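You operate a simulated robot arm through the tools that you are given. There is no shell and no other tool. Be economical: measure what you need, move in short steps, check, and stop when the job is done.

You run a simulated two-armed robot. Do the job below in one go: nothing can be reset, and whatever is moved stays where it is left.

Task
Tune station 26 to green with the black dial, then focus it sharp.
Fine: flap open, red dial at 0, teal lever to wide; the grey wheel focuses; sharp is FOCUS 95 or more.

It is judged by the outcome, as a careful person would: the job done as asked, and still so three seconds after it is handed in. It fails if anything else is knocked over, pushed out of place, dropped, spilled or broken.

Robot
Two 7-joint arms with two-finger parallel grippers on one trunk, on a base that drives. Base frame: it is fixed to the floor where the robot stands at the start and does not move with it; the origin is under the middle of the robot, x ahead of it, y to its left, z up; the surface under the hand at the start is at about z = 0.76. Readings come in m, degrees, newtons and seconds.
The left shoulder is at the start at [0.07, 0.13, 1.162], the right one opposite. With the tool pointing down near the work surface each hand reaches from about 0.1 to 0.5 m from the robot's upright axis, wherever it stands, measured 20 degrees to its own side. Places, roughly: black ribbed dial [0.5, 0.3, 0.9]; blue flap [0.6, 0, 0.9]; gold thumb screw [0.6, 0.1, 0.9]; green switch [0.6, -0.1, 0.9]; grey hand wheel [0.7, 0.1, 1.1]; left screen [0.8, -0.1, 0.9]; red ribbed dial [0.5, 0, 0.9]; teal ball lever [0.7, 0, 0.9]; white ribbed dial [0.5, 0.1, 0.9]. Payload 1.57 kg a hand.
The tool frame of a hand sits at the grasp point between the pads (the TCP): z along the fingers, y along the line on which they close. The tips reach 0.03 m beyond it. Largest opening 0.08 m; finger width 0.017, thickness 0.012; the body of the gripper, 0.04 by 0.082 m, starts 0.08 m behind the TCP.
Orientation is told as [roll, pitch, yaw] about the base's x, y, z axes, in that order, counted from this pose: with the fingers straight down and closing along the base's y, the tool's x points along the base's -x, its y along +y and its z along -z.

Tools
- The arms move only by the tool servo_tool. It takes "left_steps", "right_steps" or both (then of equal length, played together; a hand with none holds still); each is a list of rows, each a list of 7 numbers: the shift along the base's x, y, z in units of 50 mm (1.0 is 50 mm), then the turn, a rotation vector about the base's x, y, z in units of 5 degrees (1.0 is 5 degrees), then the finger opening in m, from 0 to 0.08. In form: [[x, y, z, rx, ry, rz, grip], ...]. A call has 1 to 12 rows; each row shifts and turns the commanded pose from where the row before left it. A call with a number of a shift or a turn outside -1 to 1 is refused whole. Each row takes 0.2 s and may step no farther than 0.05 m and 8.6 degrees from the row before; otherwise, or with a gripper value out of range, the whole call is refused. Where a pose cannot be reached the arm comes as near as it can. A force on the tool above 50 N (or 10 N above the force at the start of the call, whichever is more), or a blocked arm, ends the call early, and 0.2 s more pass. Each finger travels about 0.108 m/s and halts on what it meets, pressing with about 43 N; the grip force reading is that of the motor and also rises with nothing between the fingers. The clock runs only during rows and for 0.2 s after the last one: add rows that do not move to give the fingers time. The reply holds the time, the measured pose of the TCP, the force on the tool along the base axes, the opening and the grip force, in the units named above and with some noise, with the torque about the TCP (base axes, N m) and any sound that the robot's microphone picked up.
- Cameras (640 x 400 px; columns grow to the right, rows downward): "scene" is now at [0.1327, 0.0218, 1.3881]; the picture's right is [0.27, -0.96, 0.00], its down [-0.60, -0.17, -0.79] and it looks along [0.76, 0.21, -0.62] (base axes); focal length 250 px, centre (320, 200). "left" rides on the left gripper at [0.072, 0.007, -0.122] in its tool frame; the picture's right is [-0.09, 1.00, 0.00], its down [-0.84, -0.08, -0.54] and it looks along [-0.54, -0.05, 0.84] (tool axes); focal length 238 px, centre (320, 200). "right" rides on the right gripper at [0.072, -0.007, -0.122] in its tool frame; the picture's right is [0.09, 1.00, 0.00], its down [-0.84, 0.08, -0.54] and it looks along [-0.54, 0.05, 0.84] (tool axes); focal length 238 px, centre (320, 200). There is no depth. A picture from a camera that has moved, and an enlarged one, comes with that camera's place and axes in the base frame and with its lens.
- capture(camera): a new picture of that camera. The clock stands still meanwhile.
- move_column(by): slides the trunk up (or, below 0, down) by that many m; the arms and the scene camera ride with it, the base frame stays. It gives what a move gives, with no picture.
- roll_base(legs): drives the robot by 1 to 6 legs, each [ahead, left, turn to the left] in m, m and degrees, along the robot's own axes; the way and the turn of a leg run together, so that a leg with both is an arc; at most 1.5 m and 180 degrees a leg. The arms and the cameras ride along, it lands a little off, and it stops where it bumps. It gives what a move gives.
- head_to(pan, tilt): turns the head with the scene camera to pan (to the left, within 86 degrees either way) and tilt (down, from -29 to 69), counted from straight ahead of the robot. It gives what a move gives.
- inspect(camera, box): a new picture of the part [left, top, right, bottom] of that camera's present view, enlarged. The clock stands still meanwhile.
- hand_in(): hands the job in; it is judged then, once.

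Work in short steps. Places have to be worked out from the pictures, the camera data and where the tool is seen: move nearer, look again, correct. Check each grasp and each placing, and mend what went wrong. You have 120 turns and 108 pictures in all, those below and enlarged ones among them. Open the grippers and draw the arms clear of the work before you hand the job in, unless the task says otherwise; then end with one line.

The tools are called after "Request:" as a command line: name --argument value ..., lists and objects as JSON in quotes. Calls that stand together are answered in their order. servo_tool: Moves the arms, as the interface text tells. Its arguments: {"type":"object","properties":{"left_steps":{"type":"array","items":{"type":"array","items":{"type":"number"}}},"right_steps":{"type":"array","items":{"type":"array","items":{"type":"number"}}}},"required":[]} The other tools are called the same way: move_column (by) slides the trunk up or down; roll_base (legs) drives the base; head_to (pan, tilt) turns the head that bears the scene camera; capture (camera) takes a picture; inspect (camera, box) takes an enlarged picture of a part of a camera's view; hand_in () hands the job in.

At the start:

```text
clock: 0.0
left_position: [0.3251, 0.2003, 1.1501]
left_tool_rot: [0.0, 0.0, 0.1]
left_force: [0.0, -0.1, 0.3]
left_moment: [0.01, 0.0, 0.03]
left_gripper_width: 0.0801
left_grasp_force: 0.1
right_position: [0.424, -0.1351, 1.0004]
right_tool_rot: [-0.1, 0.1, 0.1]
right_force: [0.1, 0.7, -0.8]
right_moment: [0.02, -0.02, 0.01]
right_gripper_width: 0.08
right_grasp_force: 0.0
trunk travel left (down, up): [-0.8, 0.14]
robot x, y, heading: [-0.0025, 0.0012, -0.1]
head pan, tilt: [15.6, 38.2]
```

scene: 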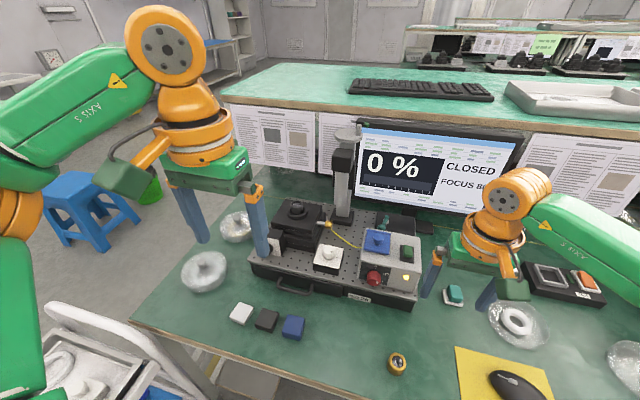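
right: 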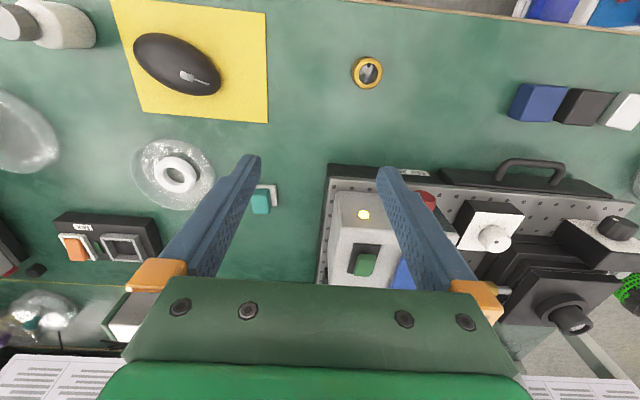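
left: 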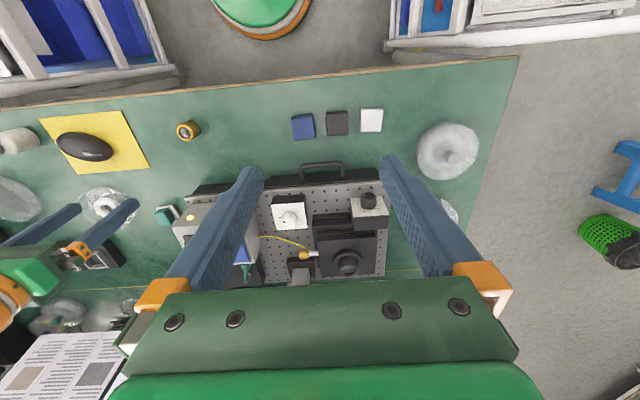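

I look closer at the apparatus and the screen before moving.

Request:
inspect --camera "scene" --box '[240, 190, 440, 315]'

Request:
inspect --camera "scene" --box '[320, 110, 540, 248]'

Request:
inspect --camera "left" --box '[150, 150, 410, 312]'

Request:
inspect --camera "right" --box '[310, 140, 640, 346]'

```text
3.20 times, centred on (340, 252) of scene
camera zoom: at [0.1327, 0.0218, 1.3881], right [0.27, -0.96, 0.0], down [-0.6, -0.17, -0.79], along [0.76, 0.21, -0.62], focal length 801 px, centre (256, 32)
```

zoom: 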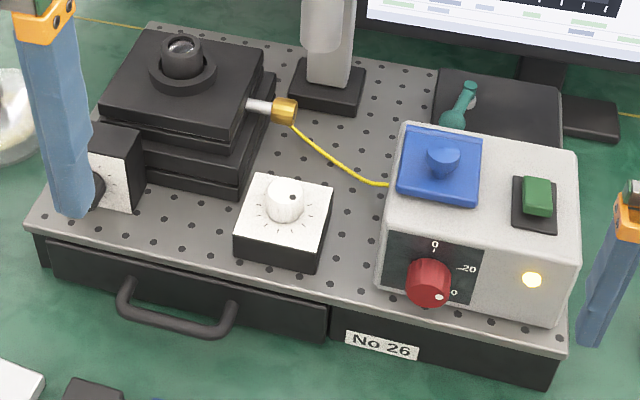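

```text
2.90 times, centred on (430, 179) of scene
camera zoom: at [0.1327, 0.0218, 1.3881], right [0.27, -0.96, 0.0], down [-0.6, -0.17, -0.79], along [0.76, 0.21, -0.62], focal length 726 px, centre (1, 261)
```

zoom: 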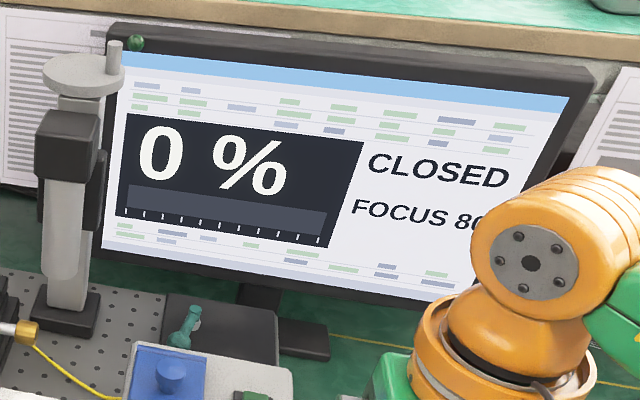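

```text
2.46 times, centred on (280, 231) of left
camera zoom: at [0.2525, 0.2062, 1.2711], right [0.09, 1.0, 0.0], down [0.84, -0.08, 0.54], along [0.54, -0.05, -0.84], focal length 587 px, centre (418, 124)
```

zoom: 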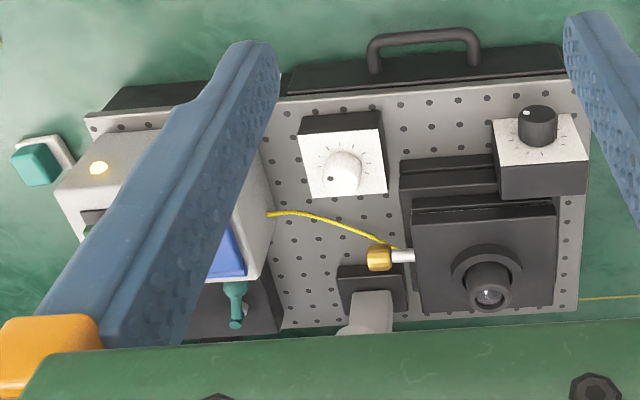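

```text
1.94 times, centred on (475, 243) of right
camera zoom: at [0.3499, -0.1415, 1.1222], right [-0.09, 1.0, 0.0], down [0.84, 0.08, 0.54], along [0.54, 0.05, -0.84], focal length 462 px, centre (19, 117)
```

zoom: 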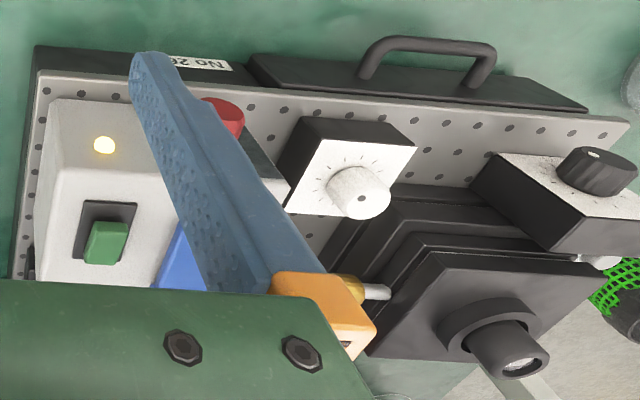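

The screen reads 0 %, CLOSED, FOCUS 80-something. I shift the right hand aside and the left hand back-left to clear the views.

Request:
servo_tool --right_steps '[[-0.5, -1, 0.5, 0, 0, 0, 0.08], [-0.5, -1, 0.5, 0, 0, 0, 0.08], [-0.5, -1, 0.5, 0, 0, 0, 0.08]]' --left_steps '[[-0.3, 1, 0, 0, 0, 0, 0.08], [-0.3, 1, 0, 0, 0, 0, 0.08], [0, 0.5, 0, 0, 0, 0, 0.08]]'

Request:
capture --camera "scene"

Request:
inspect --camera "scene" --box '[350, 190, 450, 310]'

Request:
inspect --camera "scene" --box '[240, 190, 350, 310]'

```text
refused: row 1 steps farther than a row can; nothing moved
```

```text
100 pictures are left
camera scene: at [0.1327, 0.0218, 1.3881], right [0.27, -0.96, 0.0], down [-0.6, -0.17, -0.79], along [0.76, 0.21, -0.62], focal length 250 px, centre (320, 200)
```

scene: 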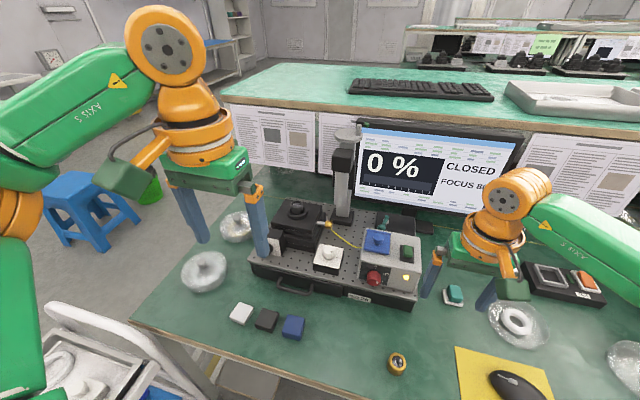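

```text
3.33 times, centred on (400, 250) of scene
camera zoom: at [0.1327, 0.0218, 1.3881], right [0.27, -0.96, 0.0], down [-0.6, -0.17, -0.79], along [0.76, 0.21, -0.62], focal length 835 px, centre (53, 33)
```

zoom: 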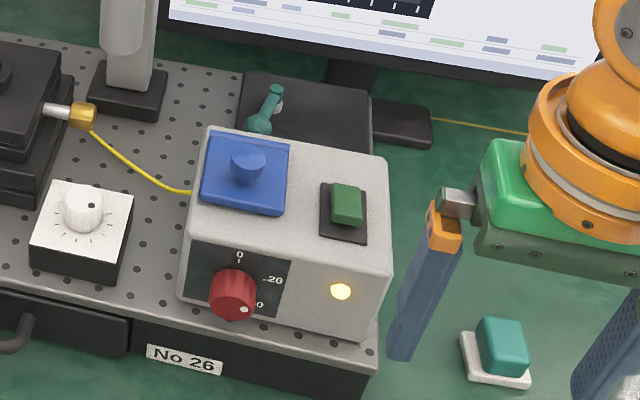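

```text
3.33 times, centred on (295, 250) of scene
camera zoom: at [0.1327, 0.0218, 1.3881], right [0.27, -0.96, 0.0], down [-0.6, -0.17, -0.79], along [0.76, 0.21, -0.62], focal length 835 px, centre (403, 33)
```

zoom: 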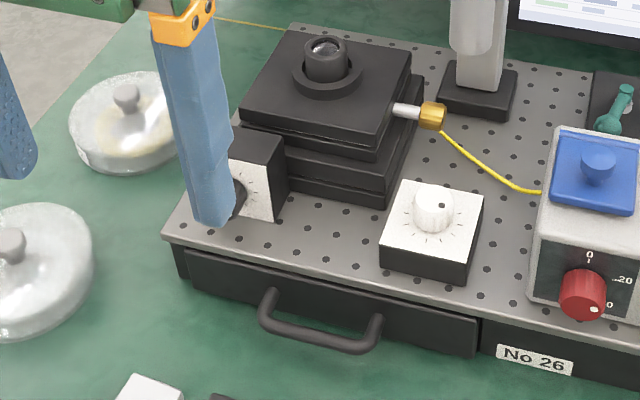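

Row length is limited by total distance; I use smaller rows to clear both hands.

Request:
servo_tool --right_steps '[[0, -0.95, 0, 0, 0, 0, 0.08], [0, -0.95, 0, 0, 0, 0, 0.08], [0, -0.95, 0, 0, 0, 0, 0.08], [-0.95, 0, 0, 0, 0, 0, 0.08]]' --left_steps '[[0, 0.95, 0, 0, 0, 0, 0.08], [0, 0.95, 0, 0, 0, 0, 0.08], [0, 0, 0, 0, 0, 0, 0.08], [0, 0, 0, 0, 0, 0, 0.08]]'

Request:
inspect --camera "scene" --box '[240, 190, 350, 310]'

Request:
inspect --camera "scene" --box '[320, 110, 540, 248]'

Request:
inspect --camera "left" --box '[150, 130, 410, 292]'

```text
clock: 1.0
left_position: [0.3209, 0.2939, 1.1504]
left_tool_rot: [0.0, -0.2, -0.1]
left_force: [0.0, 0.3, -0.3]
left_moment: [0.0, -0.04, -0.04]
left_gripper_width: 0.0803
left_grasp_force: 0.1
right_position: [0.3728, -0.2849, 0.9998]
right_tool_rot: [0.1, -0.1, 0.0]
right_force: [-0.4, 0.3, -0.2]
right_moment: [0.01, -0.02, 0.0]
right_gripper_width: 0.0799
right_grasp_force: 0.2
trunk travel left (down, up): [-0.8, 0.14]
robot x, y, heading: [-0.0002, -0.0012, -0.1]
head pan, tilt: [15.6, 38.2]
```

```text
3.33 times, centred on (295, 250) of scene
camera zoom: at [0.1298, 0.0206, 1.3884], right [0.27, -0.96, 0.0], down [-0.59, -0.17, -0.79], along [0.76, 0.21, -0.62], focal length 835 px, centre (403, 33)
```

zoom: 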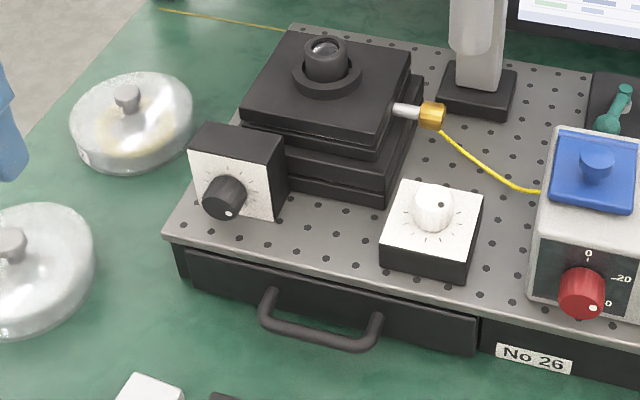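

```text
2.90 times, centred on (430, 179) of scene
camera zoom: at [0.1298, 0.0206, 1.3884], right [0.27, -0.96, 0.0], down [-0.59, -0.17, -0.79], along [0.76, 0.21, -0.62], focal length 726 px, centre (1, 261)
```

zoom: 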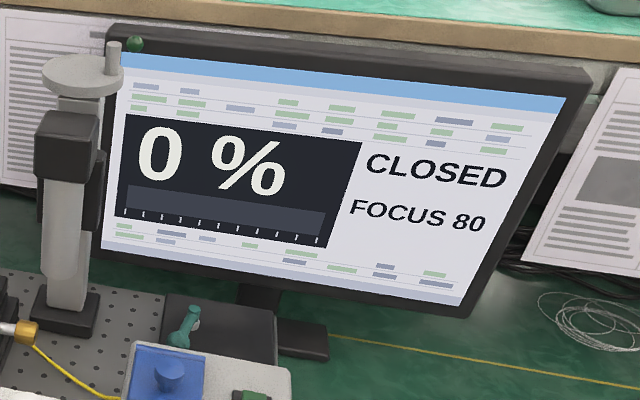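

```text
2.46 times, centred on (280, 211) of left
camera zoom: at [0.2481, 0.3006, 1.2716], right [0.09, 1.0, 0.0], down [0.84, -0.08, 0.54], along [0.54, -0.05, -0.84], focal length 587 px, centre (418, 173)
```

zoom: 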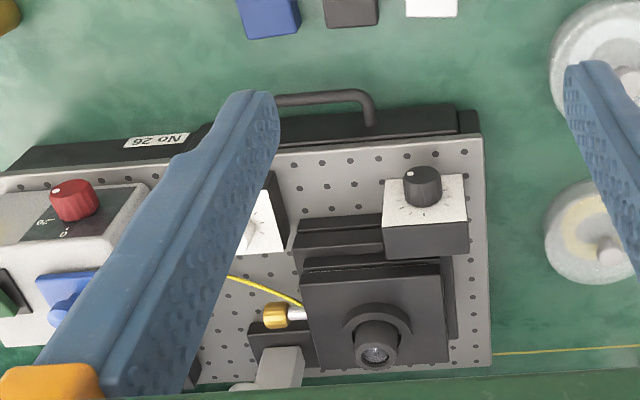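

Black dial is at about (0.522, 0.279, 0.866) and red at (0.498, -0.008, 0.881), both facing the robot. I bring the right hand over the box to look at flap, lever and dial markings.

Request:
servo_tool --right_steps '[[0, 0, 0.9, 0, 0, 0, 0.08], [0, 0.95, 0, 0, 0, 0, 0.08], [0, 0.95, 0, 0, 0, 0, 0.08], [0, 0.95, 0, 0, 0, 0, 0.08], [0, 0.95, 0, 0, 0, 0, 0.08], [0, 0.6, 0, 0, 0, 0, 0.08]]'

Request:
capture --camera "right"

```text
clock: 2.4
left_position: [0.3234, 0.2967, 1.1483]
left_tool_rot: [-0.1, 0.0, 0.0]
left_force: [0.4, -0.1, -0.2]
left_moment: [-0.02, 0.03, -0.02]
left_gripper_width: 0.0798
left_grasp_force: 0.1
right_position: [0.3752, -0.0571, 1.044]
right_tool_rot: [-0.1, 0.0, -0.1]
right_force: [0.7, -0.7, 0.8]
right_moment: [-0.01, 0.0, 0.01]
right_gripper_width: 0.0798
right_grasp_force: 0.0
trunk travel left (down, up): [-0.8, 0.14]
robot x, y, heading: [-0.0012, 0.001, 0.0]
head pan, tilt: [15.6, 38.2]
```

```text
94 pictures are left
camera right: at [0.3012, -0.064, 1.1662], right [-0.09, 1.0, 0.0], down [0.84, 0.08, 0.54], along [0.54, 0.05, -0.84], focal length 238 px, centre (320, 200)
```

right: 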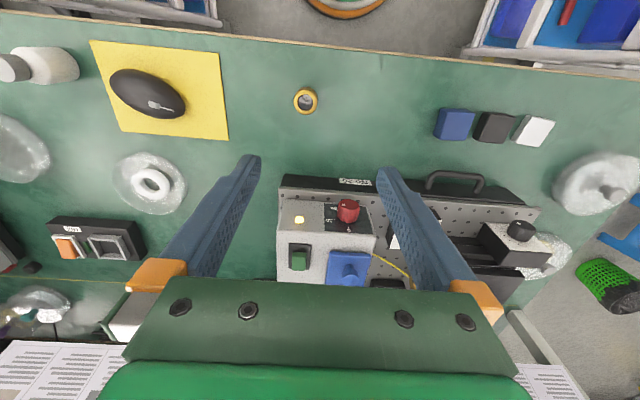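

Request:
inspect --camera "right" --box '[260, 170, 400, 290]'

```text
3.33 times, centred on (330, 230) of right
camera zoom: at [0.3012, -0.064, 1.1662], right [-0.09, 1.0, 0.0], down [0.84, 0.08, 0.54], along [0.54, 0.05, -0.84], focal length 794 px, centre (287, 100)
```

zoom: 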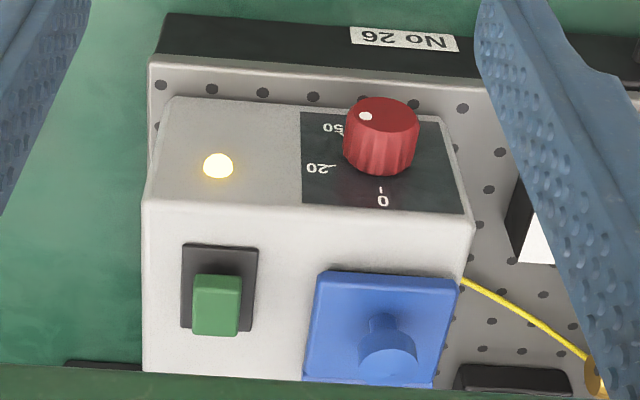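

Request:
inspect --camera "scene" --box '[355, 200, 425, 260]'

Request:
inspect --camera "left" --box '[130, 180, 290, 290]'

```text
6.67 times, centred on (390, 230) of scene
camera zoom: at [0.1327, 0.0234, 1.388], right [0.27, -0.96, 0.0], down [-0.6, -0.17, -0.79], along [0.76, 0.21, -0.62], focal length 1669 px, centre (-147, 0)
```

zoom: 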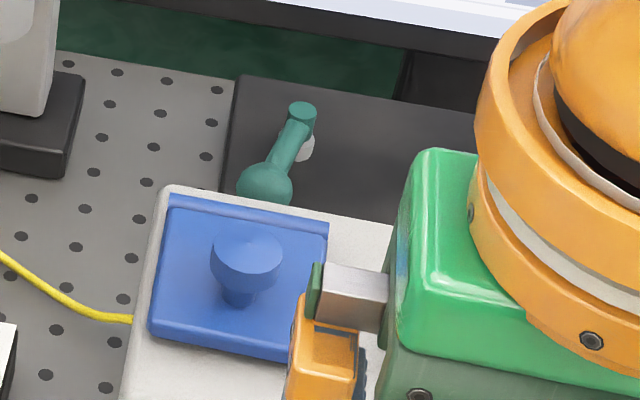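

```text
3.64 times, centred on (210, 235) of left
camera zoom: at [0.2507, 0.3029, 1.2703], right [0.09, 1.0, 0.0], down [0.84, -0.08, 0.54], along [0.54, -0.05, -0.84], focal length 867 px, centre (720, 73)
```

zoom: 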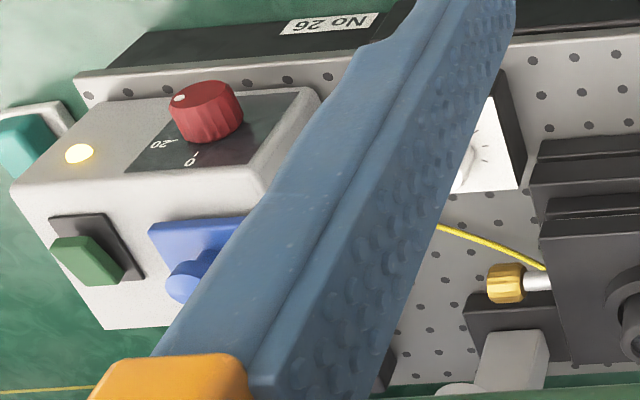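

I raise and advance the right hand to look down on flap and lever.

Request:
servo_tool --right_steps '[[0, 0, 0.95, 0, 0, 0, 0.08], [0, 0, 0.95, 0, 0, 0, 0.08], [0.95, 0, 0, 0, 0, 0, 0.08], [0.7, 0.3, 0, 0, 0, 0, 0.08]]'

Request:
inspect --camera "right" --box '[220, 100, 420, 290]'

```text
clock: 3.4
left_position: [0.3239, 0.297, 1.1496]
left_tool_rot: [-0.2, 0.1, 0.0]
left_force: [-0.6, -0.3, -0.2]
left_moment: [-0.01, 0.0, 0.02]
left_gripper_width: 0.0799
left_grasp_force: 0.0
right_position: [0.4334, -0.0542, 1.1267]
right_tool_rot: [-0.1, 0.0, 0.1]
right_force: [-0.4, -0.6, 0.0]
right_moment: [-0.01, -0.05, -0.02]
right_gripper_width: 0.0801
right_grasp_force: 0.0
right hand out of reach, approached as far as the arm can: row 4
trunk travel left (down, up): [-0.8, 0.14]
robot x, y, heading: [-0.0032, -0.0041, 0.1]
head pan, tilt: [15.6, 38.2]
```

```text
2.11 times, centred on (320, 195) of right
camera zoom: at [0.3598, -0.0597, 1.2491], right [-0.09, 1.0, 0.0], down [0.84, 0.08, 0.54], along [0.54, 0.05, -0.84], focal length 502 px, centre (320, 210)
```

zoom: 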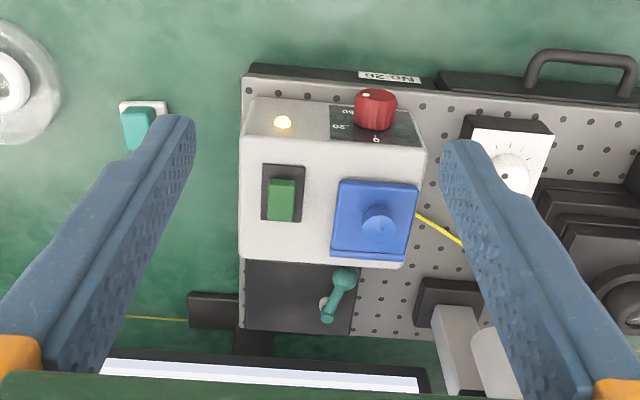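

Lever ball is at about (0.67, -0.009, 0.887), pivot cap at (0.714, -0.02): beyond reach from here. I look down to see how much room the base has to the table.

Request:
head_to --pan 0 --tilt 69

Request:
capture --camera "scene"

```text
clock: 4.4
left_position: [0.3225, 0.2967, 1.1498]
left_tool_rot: [-0.1, -0.1, 0.0]
left_force: [0.0, 0.3, -1.1]
left_moment: [0.01, 0.0, -0.01]
left_gripper_width: 0.0797
left_grasp_force: 0.0
right_position: [0.433, -0.054, 1.1264]
right_tool_rot: [0.0, 0.0, -0.1]
right_force: [0.5, 0.6, 0.5]
right_moment: [0.0, 0.0, 0.0]
right_gripper_width: 0.08
right_grasp_force: 0.0
trunk travel left (down, up): [-0.8, 0.14]
robot x, y, heading: [-0.0031, -0.0011, 0.0]
head pan, tilt: [0.0, 68.8]
```

```text
89 pictures are left
camera scene: at [0.1055, -0.0012, 1.3493], right [0.0, -1.0, 0.0], down [-0.93, 0.0, -0.36], along [0.36, 0.0, -0.93], focal length 250 px, centre (320, 200)
```

scene: 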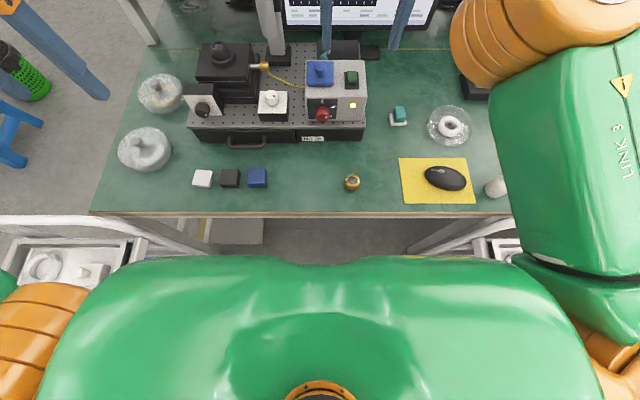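

There is roughly 0.2 m between the trunk and the table edge. I drive ahead 0.1 m first.

Request:
roll_base --legs '[[0.1, 0, 0]]'

Request:
capture --camera "scene"

```text
clock: 5.5
left_position: [0.4166, 0.2963, 1.151]
left_tool_rot: [0.0, -0.2, 0.0]
left_force: [-0.1, 0.0, -0.5]
left_moment: [-0.03, -0.04, -0.04]
left_gripper_width: 0.08
left_grasp_force: 0.1
right_position: [0.5275, -0.0531, 1.1291]
right_tool_rot: [0.0, -0.2, 0.1]
right_force: [0.2, -0.8, 0.7]
right_moment: [0.0, -0.01, -0.01]
right_gripper_width: 0.0799
right_grasp_force: 0.1
trunk travel left (down, up): [-0.8, 0.14]
robot x, y, heading: [0.0958, 0.0001, -0.1]
head pan, tilt: [0.0, 68.8]
```

```text
88 pictures are left
camera scene: at [0.199, -0.0013, 1.3497], right [0.0, -1.0, 0.0], down [-0.93, 0.0, -0.37], along [0.37, 0.0, -0.93], focal length 250 px, centre (320, 200)
```

scene: 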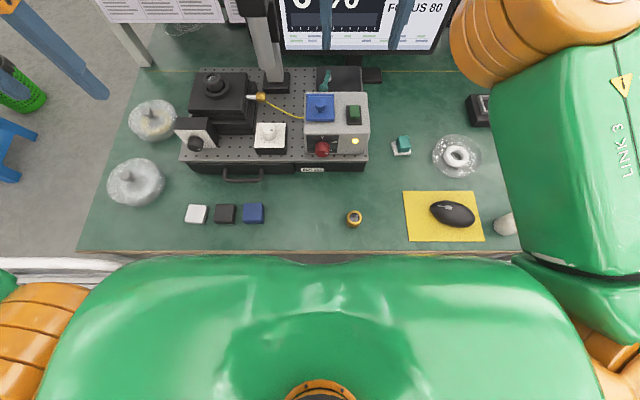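

No bump. I go 0.08 m further.

Request:
roll_base --legs '[[0.08, 0, 0]]'

Request:
inspect --camera "right" --box '[220, 70, 420, 270]'

Request:
head_to --pan 5 --tilt 45

Request:
capture --camera "scene"

```text
clock: 6.6
left_position: [0.4965, 0.2966, 1.1502]
left_tool_rot: [0.1, -0.3, 0.1]
left_force: [-0.3, 0.2, 0.5]
left_moment: [0.01, -0.05, 0.0]
left_gripper_width: 0.08
left_grasp_force: 0.1
right_position: [0.6062, -0.0553, 1.1298]
right_tool_rot: [-0.1, -0.3, 0.0]
right_force: [-0.9, 0.4, 0.0]
right_moment: [-0.02, -0.04, 0.01]
right_gripper_width: 0.0799
right_grasp_force: 0.0
trunk travel left (down, up): [-0.8, 0.14]
robot x, y, heading: [0.1777, 0.0022, -0.1]
head pan, tilt: [0.0, 68.8]
```

```text
2.00 times, centred on (320, 170) of right
camera zoom: at [0.5317, -0.0611, 1.2512], right [-0.09, 1.0, 0.0], down [0.83, 0.08, 0.55], along [0.54, 0.05, -0.84], focal length 477 px, centre (320, 260)
```

zoom: 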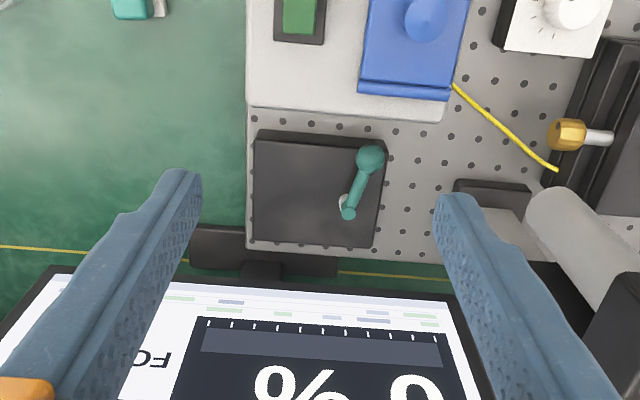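

```text
clock: 7.4
left_position: [0.5036, 0.2962, 1.1489]
left_tool_rot: [0.1, 0.0, 0.0]
left_force: [0.7, -0.5, -0.2]
left_moment: [0.0, 0.0, -0.04]
left_gripper_width: 0.0801
left_grasp_force: 0.0
right_position: [0.6119, -0.0552, 1.126]
right_tool_rot: [0.1, 0.1, 0.0]
right_force: [0.6, 0.6, 0.4]
right_moment: [0.02, -0.01, -0.06]
right_gripper_width: 0.0803
right_grasp_force: 0.1
trunk travel left (down, up): [-0.8, 0.14]
robot x, y, heading: [0.1807, 0.0017, -0.2]
head pan, tilt: [5.0, 45.0]
```

```text
86 pictures are left
camera scene: at [0.3108, 0.0057, 1.3779], right [0.09, -1.0, 0.0], down [-0.71, -0.06, -0.71], along [0.7, 0.06, -0.71], focal length 250 px, centre (320, 200)
```

scene: 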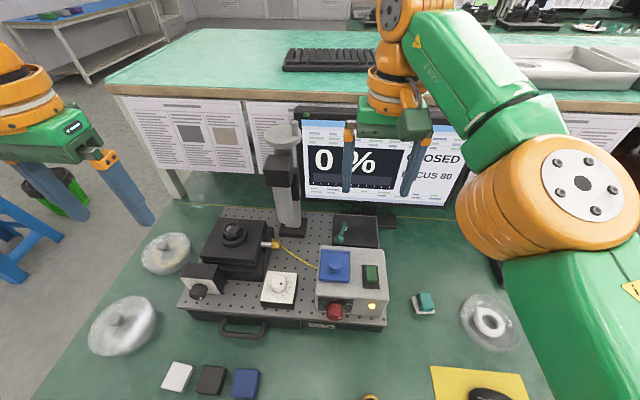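

Request:
inspect --camera "right" --box '[280, 100, 360, 200]'

Request:
inspect --camera "scene" --box '[300, 205, 400, 285]'

Request:
inspect --camera "scene" --box '[255, 110, 315, 240]'

```text
4.00 times, centred on (320, 150) of right
camera zoom: at [0.5391, -0.0611, 1.2488], right [-0.09, 1.0, 0.0], down [0.84, 0.08, 0.54], along [0.54, 0.05, -0.84], focal length 953 px, centre (320, 400)
```

zoom: 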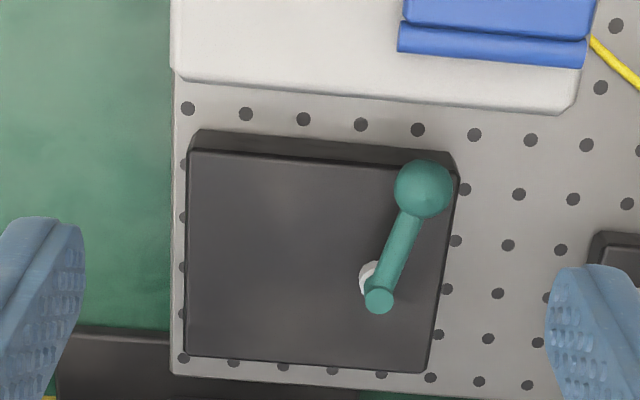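

```text
5.00 times, centred on (350, 245) of scene
camera zoom: at [0.3108, 0.0057, 1.3779], right [0.09, -1.0, 0.0], down [-0.71, -0.06, -0.71], along [0.7, 0.06, -0.71], focal length 1252 px, centre (170, -25)
```

zoom: 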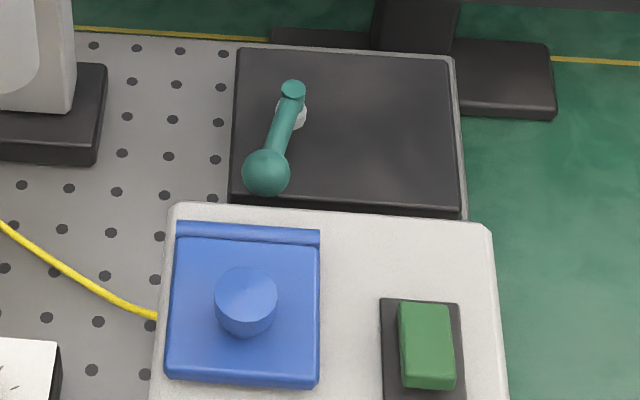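

```text
3.08 times, centred on (285, 175) of scene
camera zoom: at [0.3108, 0.0057, 1.3779], right [0.09, -1.0, 0.0], down [-0.71, -0.06, -0.71], along [0.7, 0.06, -0.71], focal length 770 px, centre (428, 277)
```

zoom: 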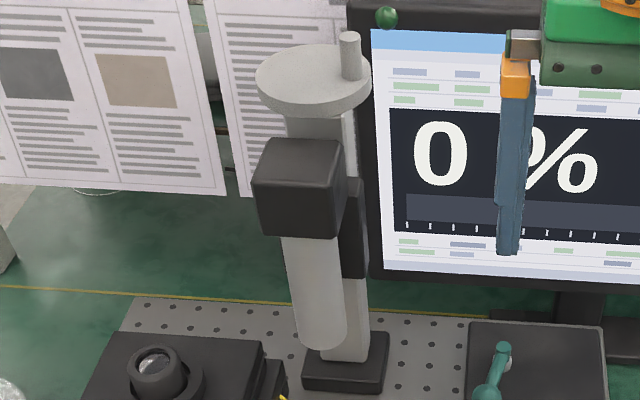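

The lever pivots about a vertical pin at (0.719, -0.022); its ball is at (0.671, -0.009, 0.88). The flap hinges at its far edge with a knob at (0.557, -0.002, 0.957). I close the right fingers and bring them beside the ball on its +y side, keeping above for a look.

Request:
servo_tool --right_steps '[[0, 0, -0.95, 0, 0, 0, 0.0], [0, 0, -0.95, 0, 0, 0, 0.0], [0.6, 0.7, 0, 0, 0, 0, 0.0], [0.66, 0.74, 0, 0, 0, 0, 0.0], [0, 0.1, 0, 0, 0, 0, 0.0], [0, 0, -0.6, 0, 0, 0, 0.0]]'

Request:
capture --camera "right"

Request:
capture --camera "scene"

```text
clock: 8.8
left_position: [0.5025, 0.2971, 1.1488]
left_tool_rot: [-0.1, 0.0, -0.1]
left_force: [0.7, -0.3, 0.4]
left_moment: [-0.02, 0.01, 0.04]
left_gripper_width: 0.0799
left_grasp_force: 0.1
right_position: [0.6289, -0.0037, 1.0016]
right_tool_rot: [-0.1, 0.0, 0.0]
right_force: [0.2, -0.6, -0.4]
right_moment: [0.0, 0.03, 0.04]
right_gripper_width: 0.0
right_grasp_force: 21.3
right hand out of reach, approached as far as the arm can: row 3, 4
trunk travel left (down, up): [-0.8, 0.14]
robot x, y, heading: [0.1787, -0.0017, -0.2]
head pan, tilt: [5.0, 45.0]
```

```text
82 pictures are left
camera right: at [0.5548, -0.0103, 1.1238], right [-0.09, 1.0, 0.0], down [0.84, 0.08, 0.54], along [0.54, 0.05, -0.84], focal length 238 px, centre (320, 200)
```

right: 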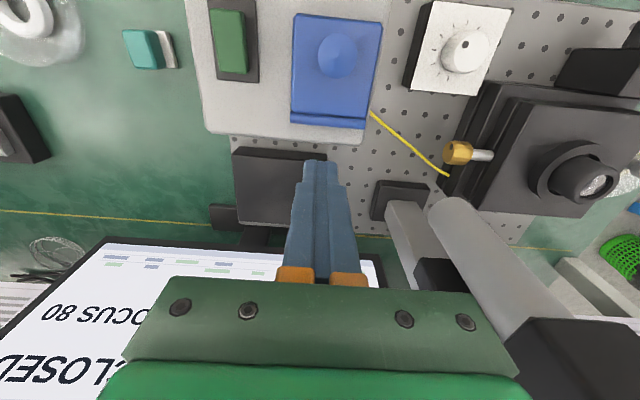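

```text
81 pictures are left
camera scene: at [0.3103, 0.0071, 1.378], right [0.09, -1.0, 0.0], down [-0.7, -0.06, -0.71], along [0.7, 0.06, -0.71], focal length 250 px, centre (320, 200)
```

scene: 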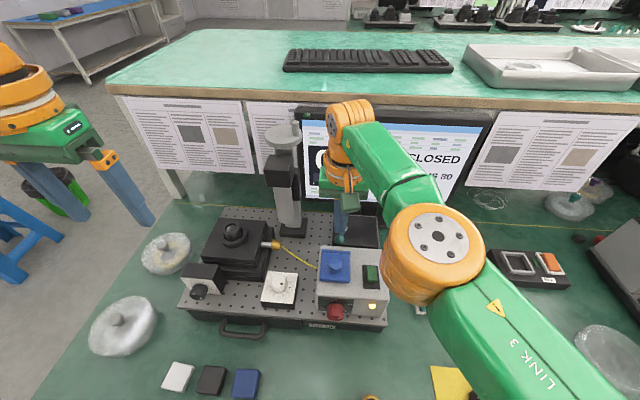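

The arm is short with a vertical tool; I tilt the right hand 35° forward and move toward the ball's +y side.

Request:
servo_tool --right_steps '[[0, 0, 0, 0, -1, 0, 0.0], [0, 0, 0, 0, -1, 0, 0.0], [0, 0, 0, 0, -1, 0, 0.0], [0, 0, 0, 0, -1, 0, 0.0], [0, 0, 0, 0, -1, 0, 0.0], [0, 0.3, 0, 0, -1, 0, 0.0], [0.2, 0.3, 0, 0, -1, 0, 0.0], [0.5, 0, 0, 0, 0, 0, 0.0]]'

Request:
capture --camera "right"

```text
clock: 10.6
left_position: [0.502, 0.296, 1.1486]
left_tool_rot: [0.0, 0.0, 0.0]
left_force: [0.5, -0.3, 0.4]
left_moment: [0.01, -0.04, -0.01]
left_gripper_width: 0.08
left_grasp_force: 0.1
right_position: [0.6876, 0.0252, 1.0054]
right_tool_rot: [-1.6, -32.4, 0.1]
right_force: [-0.1, 0.0, -0.5]
right_moment: [-0.01, 0.03, -0.02]
right_gripper_width: 0.0
right_grasp_force: 21.3
right hand out of reach, approached as far as the arm can: row 1, 2, 3
trunk travel left (down, up): [-0.8, 0.14]
robot x, y, heading: [0.1764, 0.0011, 0.1]
head pan, tilt: [5.0, 45.0]
```

```text
80 pictures are left
camera right: at [0.5599, 0.021, 1.0707], right [-0.07, 1.0, -0.07], down [0.42, 0.09, 0.9], along [0.91, 0.03, -0.42], focal length 238 px, centre (320, 200)
```

right: 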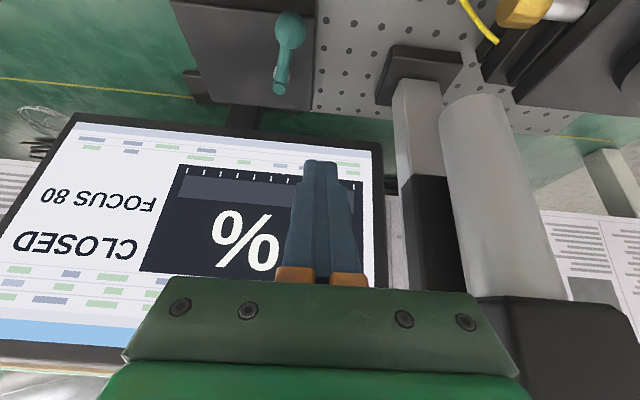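

Now I lower to the ball's side: target TCP (0.664, 0.024, 0.897).

Request:
servo_tool --right_steps '[[-0.47, 0, -0.5, 0, 0, 0, 0.0], [0, 0, -0.6, 0, 0, 0, 0.0], [0, 0, -0.6, 0, 0, 0, 0.0], [0, 0, -0.46, 0, 0, 0, 0.0]]'

Request:
capture --camera "right"

Request:
inspect --camera "scene" --box '[290, 180, 410, 280]'

```text
clock: 11.6
left_position: [0.5017, 0.2952, 1.1495]
left_tool_rot: [0.0, 0.0, 0.0]
left_force: [0.3, 0.1, 0.7]
left_moment: [0.02, -0.01, 0.02]
left_gripper_width: 0.0801
left_grasp_force: 0.0
right_position: [0.6649, 0.0238, 0.8963]
right_tool_rot: [-1.5, -32.4, 0.1]
right_force: [0.3, 0.5, -0.3]
right_moment: [-0.05, 0.01, -0.03]
right_gripper_width: 0.0
right_grasp_force: 21.1
trunk travel left (down, up): [-0.8, 0.14]
robot x, y, heading: [0.1808, 0.0014, -0.1]
head pan, tilt: [5.0, 45.0]
```

```text
79 pictures are left
camera right: at [0.537, 0.0199, 0.9617], right [-0.07, 1.0, -0.07], down [0.42, 0.09, 0.9], along [0.91, 0.03, -0.42], focal length 238 px, centre (320, 200)
```

right: 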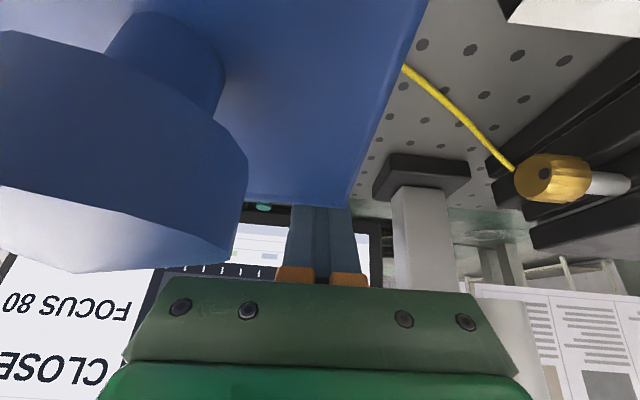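

```text
4.00 times, centred on (350, 230) of scene
camera zoom: at [0.3096, 0.0058, 1.3781], right [0.09, -1.0, 0.0], down [-0.7, -0.06, -0.71], along [0.7, 0.06, -0.71], focal length 1002 px, centre (200, 80)
```

zoom: 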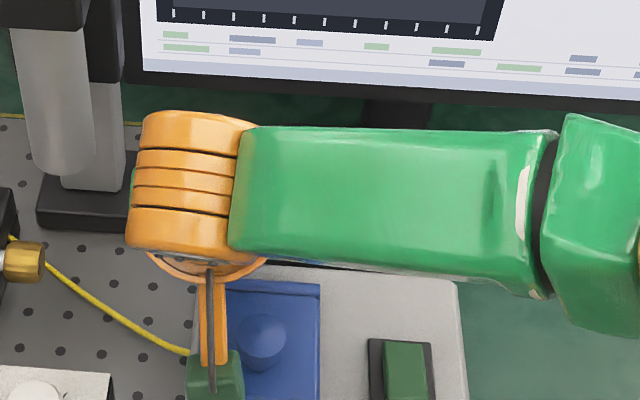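

The wrist camera would sweep into the flap knob at this tilt. I raise, reduce tilt to about 18° and come down again.

Request:
servo_tool --right_steps '[[0, 0, 0.7, 0, 0, 0, 0.0], [0, 0, 0.5, 0, 1, 0, 0.0], [0, 0, 0, 0, 1, 0, 0.0], [0.1, 0, 0, 0.3, 0.9, 0, 0.0], [0.1, 0, -0.5, 0, 0, 0, 0.0], [0, 0, -0.6, 0, 0, 0, 0.0]]'

Request:
capture --camera "right"

```text
clock: 13.0
left_position: [0.5021, 0.2956, 1.1502]
left_tool_rot: [0.0, 0.0, 0.0]
left_force: [-0.3, 0.1, -0.2]
left_moment: [0.01, -0.01, 0.03]
left_gripper_width: 0.08
left_grasp_force: 0.1
right_position: [0.6746, 0.0213, 0.9028]
right_tool_rot: [0.1, -17.8, -0.5]
right_force: [-0.4, 1.1, -0.7]
right_moment: [-0.04, -0.01, 0.02]
right_gripper_width: 0.0
right_grasp_force: 20.8
trunk travel left (down, up): [-0.8, 0.14]
robot x, y, heading: [0.1796, 0.0012, -0.2]
head pan, tilt: [5.0, 45.0]
```

```text
77 pictures are left
camera right: at [0.5676, 0.0168, 0.9978], right [-0.08, 1.0, -0.03], down [0.63, 0.07, 0.77], along [0.77, 0.04, -0.63], focal length 238 px, centre (320, 200)
```

right: 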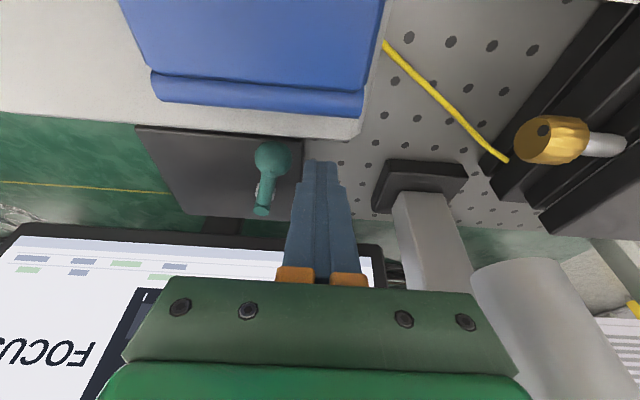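

Fingers are just left of the ball. I push toward -y gently in small rows.

Request:
servo_tool --right_steps '[[-0.1, -0.25, 0, 0, 0, 0, 0.0], [-0.05, -0.25, 0, 0, 0, 0, 0.0], [0, -0.25, 0, 0, 0, 0, 0.0], [0, -0.25, 0, 0, 0, 0, 0.0]]'

Request:
capture --camera "right"

```text
clock: 14.0
left_position: [0.503, 0.2948, 1.1498]
left_tool_rot: [0.0, 0.0, -0.1]
left_force: [-0.5, -0.6, -0.1]
left_moment: [0.04, 0.02, 0.0]
left_gripper_width: 0.0802
left_grasp_force: 0.1
right_position: [0.6666, -0.0279, 0.9038]
right_tool_rot: [0.1, -18.0, -0.6]
right_force: [1.2, 0.8, -1.1]
right_moment: [0.02, -0.01, 0.0]
right_gripper_width: 0.0
right_grasp_force: 20.9
trunk travel left (down, up): [-0.8, 0.14]
robot x, y, heading: [0.1799, -0.0015, -0.0]
head pan, tilt: [5.0, 45.0]
```

```text
76 pictures are left
camera right: at [0.5592, -0.0324, 0.9984], right [-0.08, 1.0, -0.03], down [0.63, 0.07, 0.77], along [0.77, 0.04, -0.63], focal length 238 px, centre (320, 200)
```

right: 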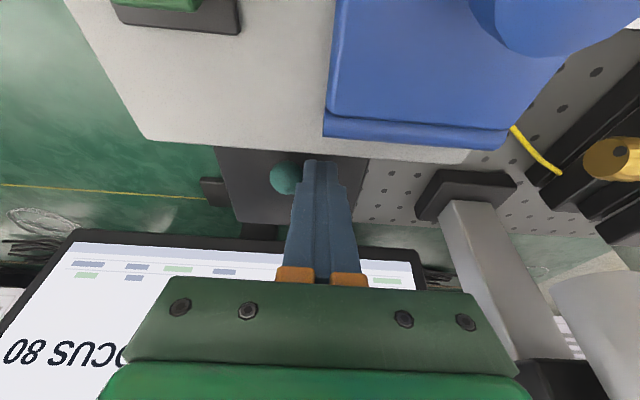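

It moves freely. I continue along the arc, watching the force.

Request:
servo_tool --right_steps '[[0.06, -0.2, 0, 0, 0, 0, 0.0], [0.11, -0.22, 0, 0, 0, 0, 0.0], [0.17, -0.18, 0, 0, 0, 0, 0.0]]'

Request:
capture --camera "right"

```text
clock: 14.8
left_position: [0.4943, 0.3062, 1.1482]
left_tool_rot: [-0.5, -0.5, 0.1]
left_force: [0.6, 0.0, 0.2]
left_moment: [-0.01, 0.0, -0.01]
left_gripper_width: 0.08
left_grasp_force: 0.0
right_position: [0.6753, -0.0453, 0.9041]
right_tool_rot: [-0.3, -17.6, 0.1]
right_force: [-30.5, 24.8, -21.5]
right_moment: [0.84, 1.07, 0.04]
right_gripper_width: 0.0
right_grasp_force: 20.7
trunk travel left (down, up): [-0.8, 0.14]
robot x, y, heading: [0.1807, -0.0026, 0.2]
head pan, tilt: [5.0, 45.0]
```

```text
75 pictures are left
camera right: at [0.5678, -0.0503, 0.9986], right [-0.09, 1.0, -0.03], down [0.63, 0.08, 0.77], along [0.77, 0.05, -0.64], focal length 238 px, centre (320, 200)
```

right: 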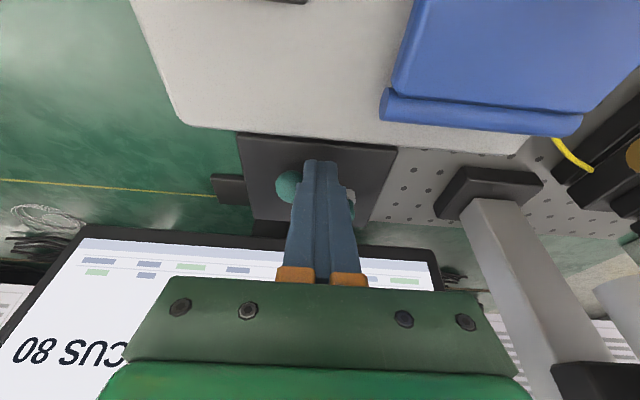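

A stop: force rose to ~45 N. I back off and look at lever and screen.

Request:
servo_tool --right_steps '[[-0.2, 0.3, 0, 0, 0, 0, 0.0], [-0.2, 0.3, 0.2, 0, 0, 0, 0.0], [0, 0, 0.9, 0, 0, 0, 0.0], [0, 0, 0.9, 0, 0, 0, 0.0], [-0.6, -0.6, 0, 0, 0, 0, 0.0]]'

Request:
capture --camera "right"

Request:
inspect --camera "scene" --box '[290, 100, 490, 260]'

```text
clock: 16.0
left_position: [0.5016, 0.294, 1.1502]
left_tool_rot: [0.2, -0.1, -0.1]
left_force: [-0.8, 1.0, -0.2]
left_moment: [0.06, 0.02, -0.03]
left_gripper_width: 0.08
left_grasp_force: 0.0
right_position: [0.6339, -0.0582, 1.0037]
right_tool_rot: [0.3, -17.9, -0.5]
right_force: [-0.6, -0.5, 0.0]
right_moment: [0.03, -0.03, 0.04]
right_gripper_width: 0.0
right_grasp_force: 21.1
trunk travel left (down, up): [-0.8, 0.14]
robot x, y, heading: [0.1782, 0.003, -0.0]
head pan, tilt: [5.0, 45.0]
```

```text
74 pictures are left
camera right: at [0.5263, -0.064, 1.0984], right [-0.08, 1.0, -0.03], down [0.63, 0.07, 0.77], along [0.77, 0.05, -0.63], focal length 238 px, centre (320, 200)
```

right: 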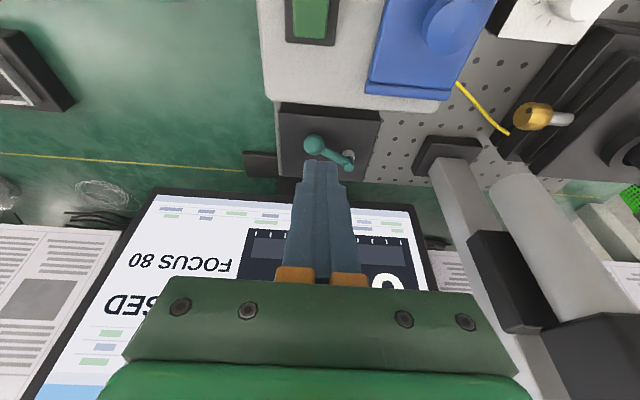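

```text
2.50 times, centred on (390, 180) of scene
camera zoom: at [0.3086, 0.0028, 1.3782], right [0.09, -1.0, 0.0], down [-0.7, -0.06, -0.71], along [0.7, 0.06, -0.71], focal length 626 px, centre (145, 250)
```

zoom: 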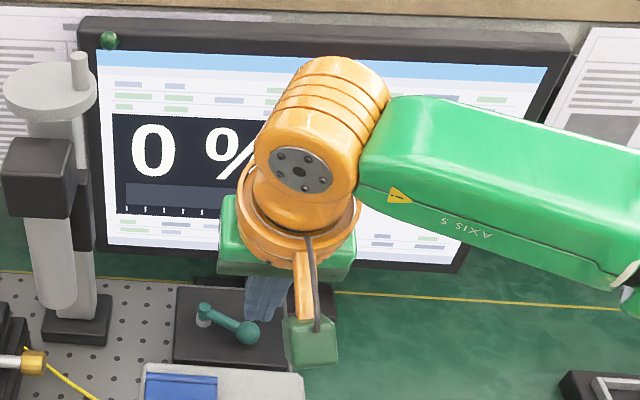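

The lever sits at its other stop. The screen still says CLOSED, so I go for the flap: above its knob with fingers opened.

Request:
servo_tool --right_steps '[[0, 0, 0.6, 0, 0, 0, 0.05], [-0.8, 0.56, 0, 0, 0, 0, 0.05], [-0.82, 0.56, 0, 0, 0, 0, 0.05], [0, 0, 0, 0, 0, 0, 0.05]]'

Request:
capture --camera "right"

Request:
capture --camera "scene"

```text
clock: 17.0
left_position: [0.5035, 0.2967, 1.1504]
left_tool_rot: [-0.1, 0.0, 0.0]
left_force: [0.2, 0.1, 0.6]
left_moment: [0.02, -0.03, 0.01]
left_gripper_width: 0.0802
left_grasp_force: 0.1
right_position: [0.5517, 0.0025, 1.0333]
right_tool_rot: [0.2, -17.9, -0.5]
right_force: [-0.1, -0.3, 0.9]
right_moment: [0.0, 0.05, 0.01]
right_gripper_width: 0.0501
right_grasp_force: 0.1
trunk travel left (down, up): [-0.8, 0.14]
robot x, y, heading: [0.176, -0.0039, -0.0]
head pan, tilt: [5.0, 45.0]
```

```text
72 pictures are left
camera right: at [0.4447, -0.0022, 1.1266], right [-0.08, 1.0, -0.03], down [0.63, 0.07, 0.77], along [0.77, 0.04, -0.63], focal length 238 px, centre (320, 200)
```

right: 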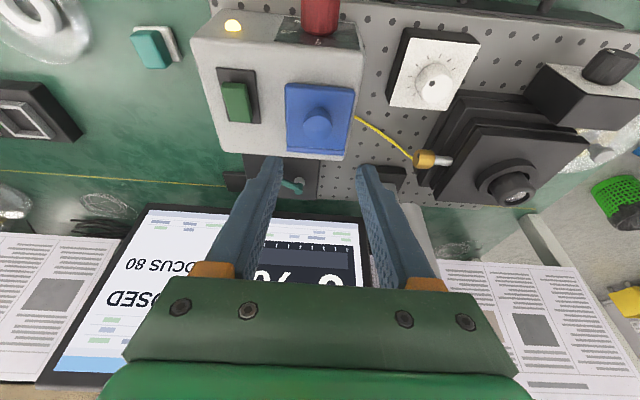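

```text
71 pictures are left
camera scene: at [0.3102, 0.0054, 1.378], right [0.09, -1.0, 0.0], down [-0.7, -0.06, -0.71], along [0.7, 0.06, -0.71], focal length 250 px, centre (320, 200)
```

scene: 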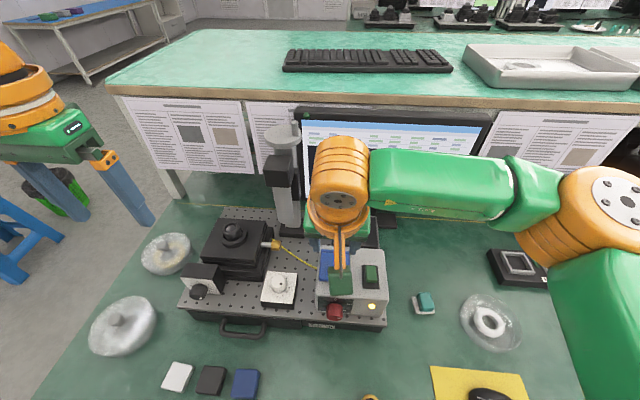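

Knob confirmed at (0.557, -0.001). I descend over it, then close.

Request:
servo_tool --right_steps '[[0, -0.07, -0.7, 0, 0, 0, 0.05], [0.03, 0, -0.7, 0, 0, 0, 0.05], [0, 0, 0, 0, 0, 0, 0.0], [0, 0, 0, 0, 0, 0, 0.0], [0, 0, 0, 0, 0, 0, 0.0]]'

Request:
capture --camera "right"

```text
clock: 18.2
left_position: [0.5017, 0.2973, 1.1492]
left_tool_rot: [-0.2, -0.1, 0.0]
left_force: [-0.3, -0.9, 0.8]
left_moment: [0.02, 0.01, 0.02]
left_gripper_width: 0.0801
left_grasp_force: 0.2
right_position: [0.5548, 0.0008, 0.9638]
right_tool_rot: [0.0, -18.0, -0.5]
right_force: [5.0, 11.2, 10.0]
right_moment: [-0.23, -0.42, -0.02]
right_gripper_width: 0.0232
right_grasp_force: 35.2
trunk travel left (down, up): [-0.8, 0.14]
robot x, y, heading: [0.1791, -0.0001, -0.1]
head pan, tilt: [5.0, 45.0]
```

```text
70 pictures are left
camera right: at [0.447, -0.0055, 1.0581], right [-0.08, 1.0, -0.03], down [0.63, 0.07, 0.77], along [0.77, 0.04, -0.63], focal length 238 px, centre (320, 200)
```

right: 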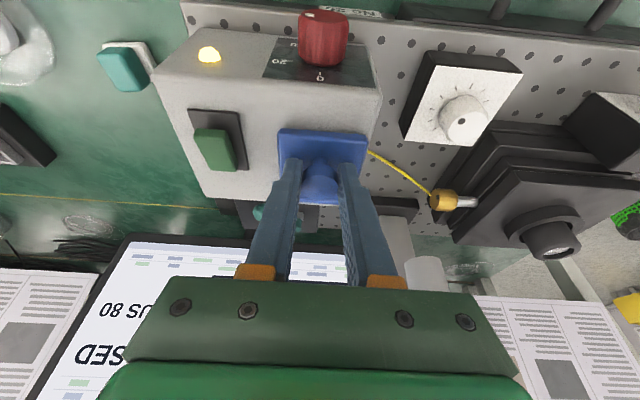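

Grip holds at 23 mm. I start the lid arc: first about 30°.

Request:
servo_tool --right_steps '[[0.09, 0, 0.12, 0, 0, 0, 0.0], [0.1, 0, 0.118, 0, 0, 0, 0.0], [0.12, 0, 0.095, 0, 0, 0, 0.0], [0.124, 0, 0.087, 0, 0, 0, 0.0]]'

Request:
capture --camera "right"

```text
clock: 19.2
left_position: [0.4992, 0.2987, 1.1483]
left_tool_rot: [-0.2, -0.1, 0.0]
left_force: [0.6, 0.2, -0.2]
left_moment: [0.0, -0.03, 0.04]
left_gripper_width: 0.08
left_grasp_force: 0.1
right_position: [0.5736, -0.0001, 0.9878]
right_tool_rot: [-0.2, -18.0, -0.4]
right_force: [-13.1, 7.0, -10.1]
right_moment: [0.02, 1.11, 0.03]
right_gripper_width: 0.0232
right_grasp_force: 35.6
trunk travel left (down, up): [-0.8, 0.14]
robot x, y, heading: [0.1792, -0.003, 0.1]
head pan, tilt: [5.0, 45.0]
```

```text
69 pictures are left
camera right: at [0.4659, -0.0051, 1.0819], right [-0.08, 1.0, -0.03], down [0.63, 0.07, 0.77], along [0.77, 0.04, -0.63], focal length 238 px, centre (320, 200)
```

right: 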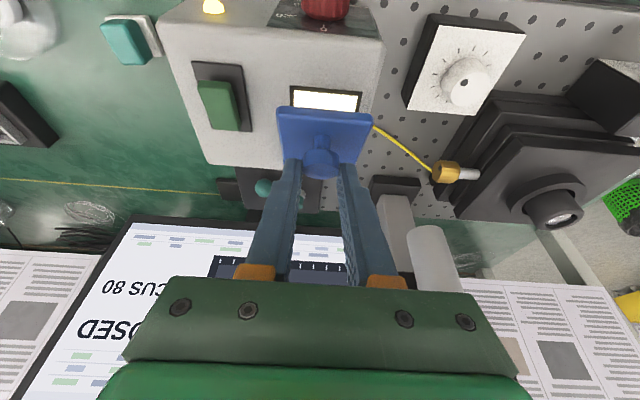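

The lid is lifting. I continue the arc with a bit of tool turn.

Request:
servo_tool --right_steps '[[0.13, 0, 0.07, 0, 0.4, 0, 0.0], [0.14, 0, 0.05, 0, 0.4, 0, 0.0], [0.15, 0, 0.025, 0, 0.4, 0, 0.0], [0.15, 0, 0.01, 0, 0.4, 0, 0.0], [0.15, 0, -0.02, 0, 0, 0, 0.0]]'

Request:
capture --camera "right"

```text
clock: 20.4
left_position: [0.5045, 0.2926, 1.1495]
left_tool_rot: [0.1, 0.1, 0.0]
left_force: [-0.1, 0.1, 1.1]
left_moment: [0.04, 0.02, -0.03]
left_gripper_width: 0.0799
left_grasp_force: 0.1
right_position: [0.6148, -0.007, 0.9905]
right_tool_rot: [-0.1, -9.8, -0.6]
right_force: [0.4, -0.9, 0.4]
right_moment: [0.02, 0.01, -0.03]
right_gripper_width: 0.0
right_grasp_force: 21.5
trunk travel left (down, up): [-0.8, 0.14]
robot x, y, heading: [0.175, 0.0013, -0.0]
head pan, tilt: [5.0, 45.0]
```

```text
68 pictures are left
camera right: at [0.5224, -0.0124, 1.0991], right [-0.08, 1.0, -0.01], down [0.73, 0.07, 0.68], along [0.68, 0.04, -0.74], focal length 238 px, centre (320, 200)
```

right: 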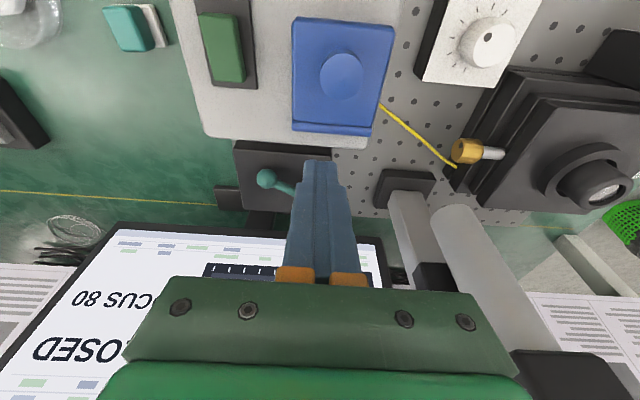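

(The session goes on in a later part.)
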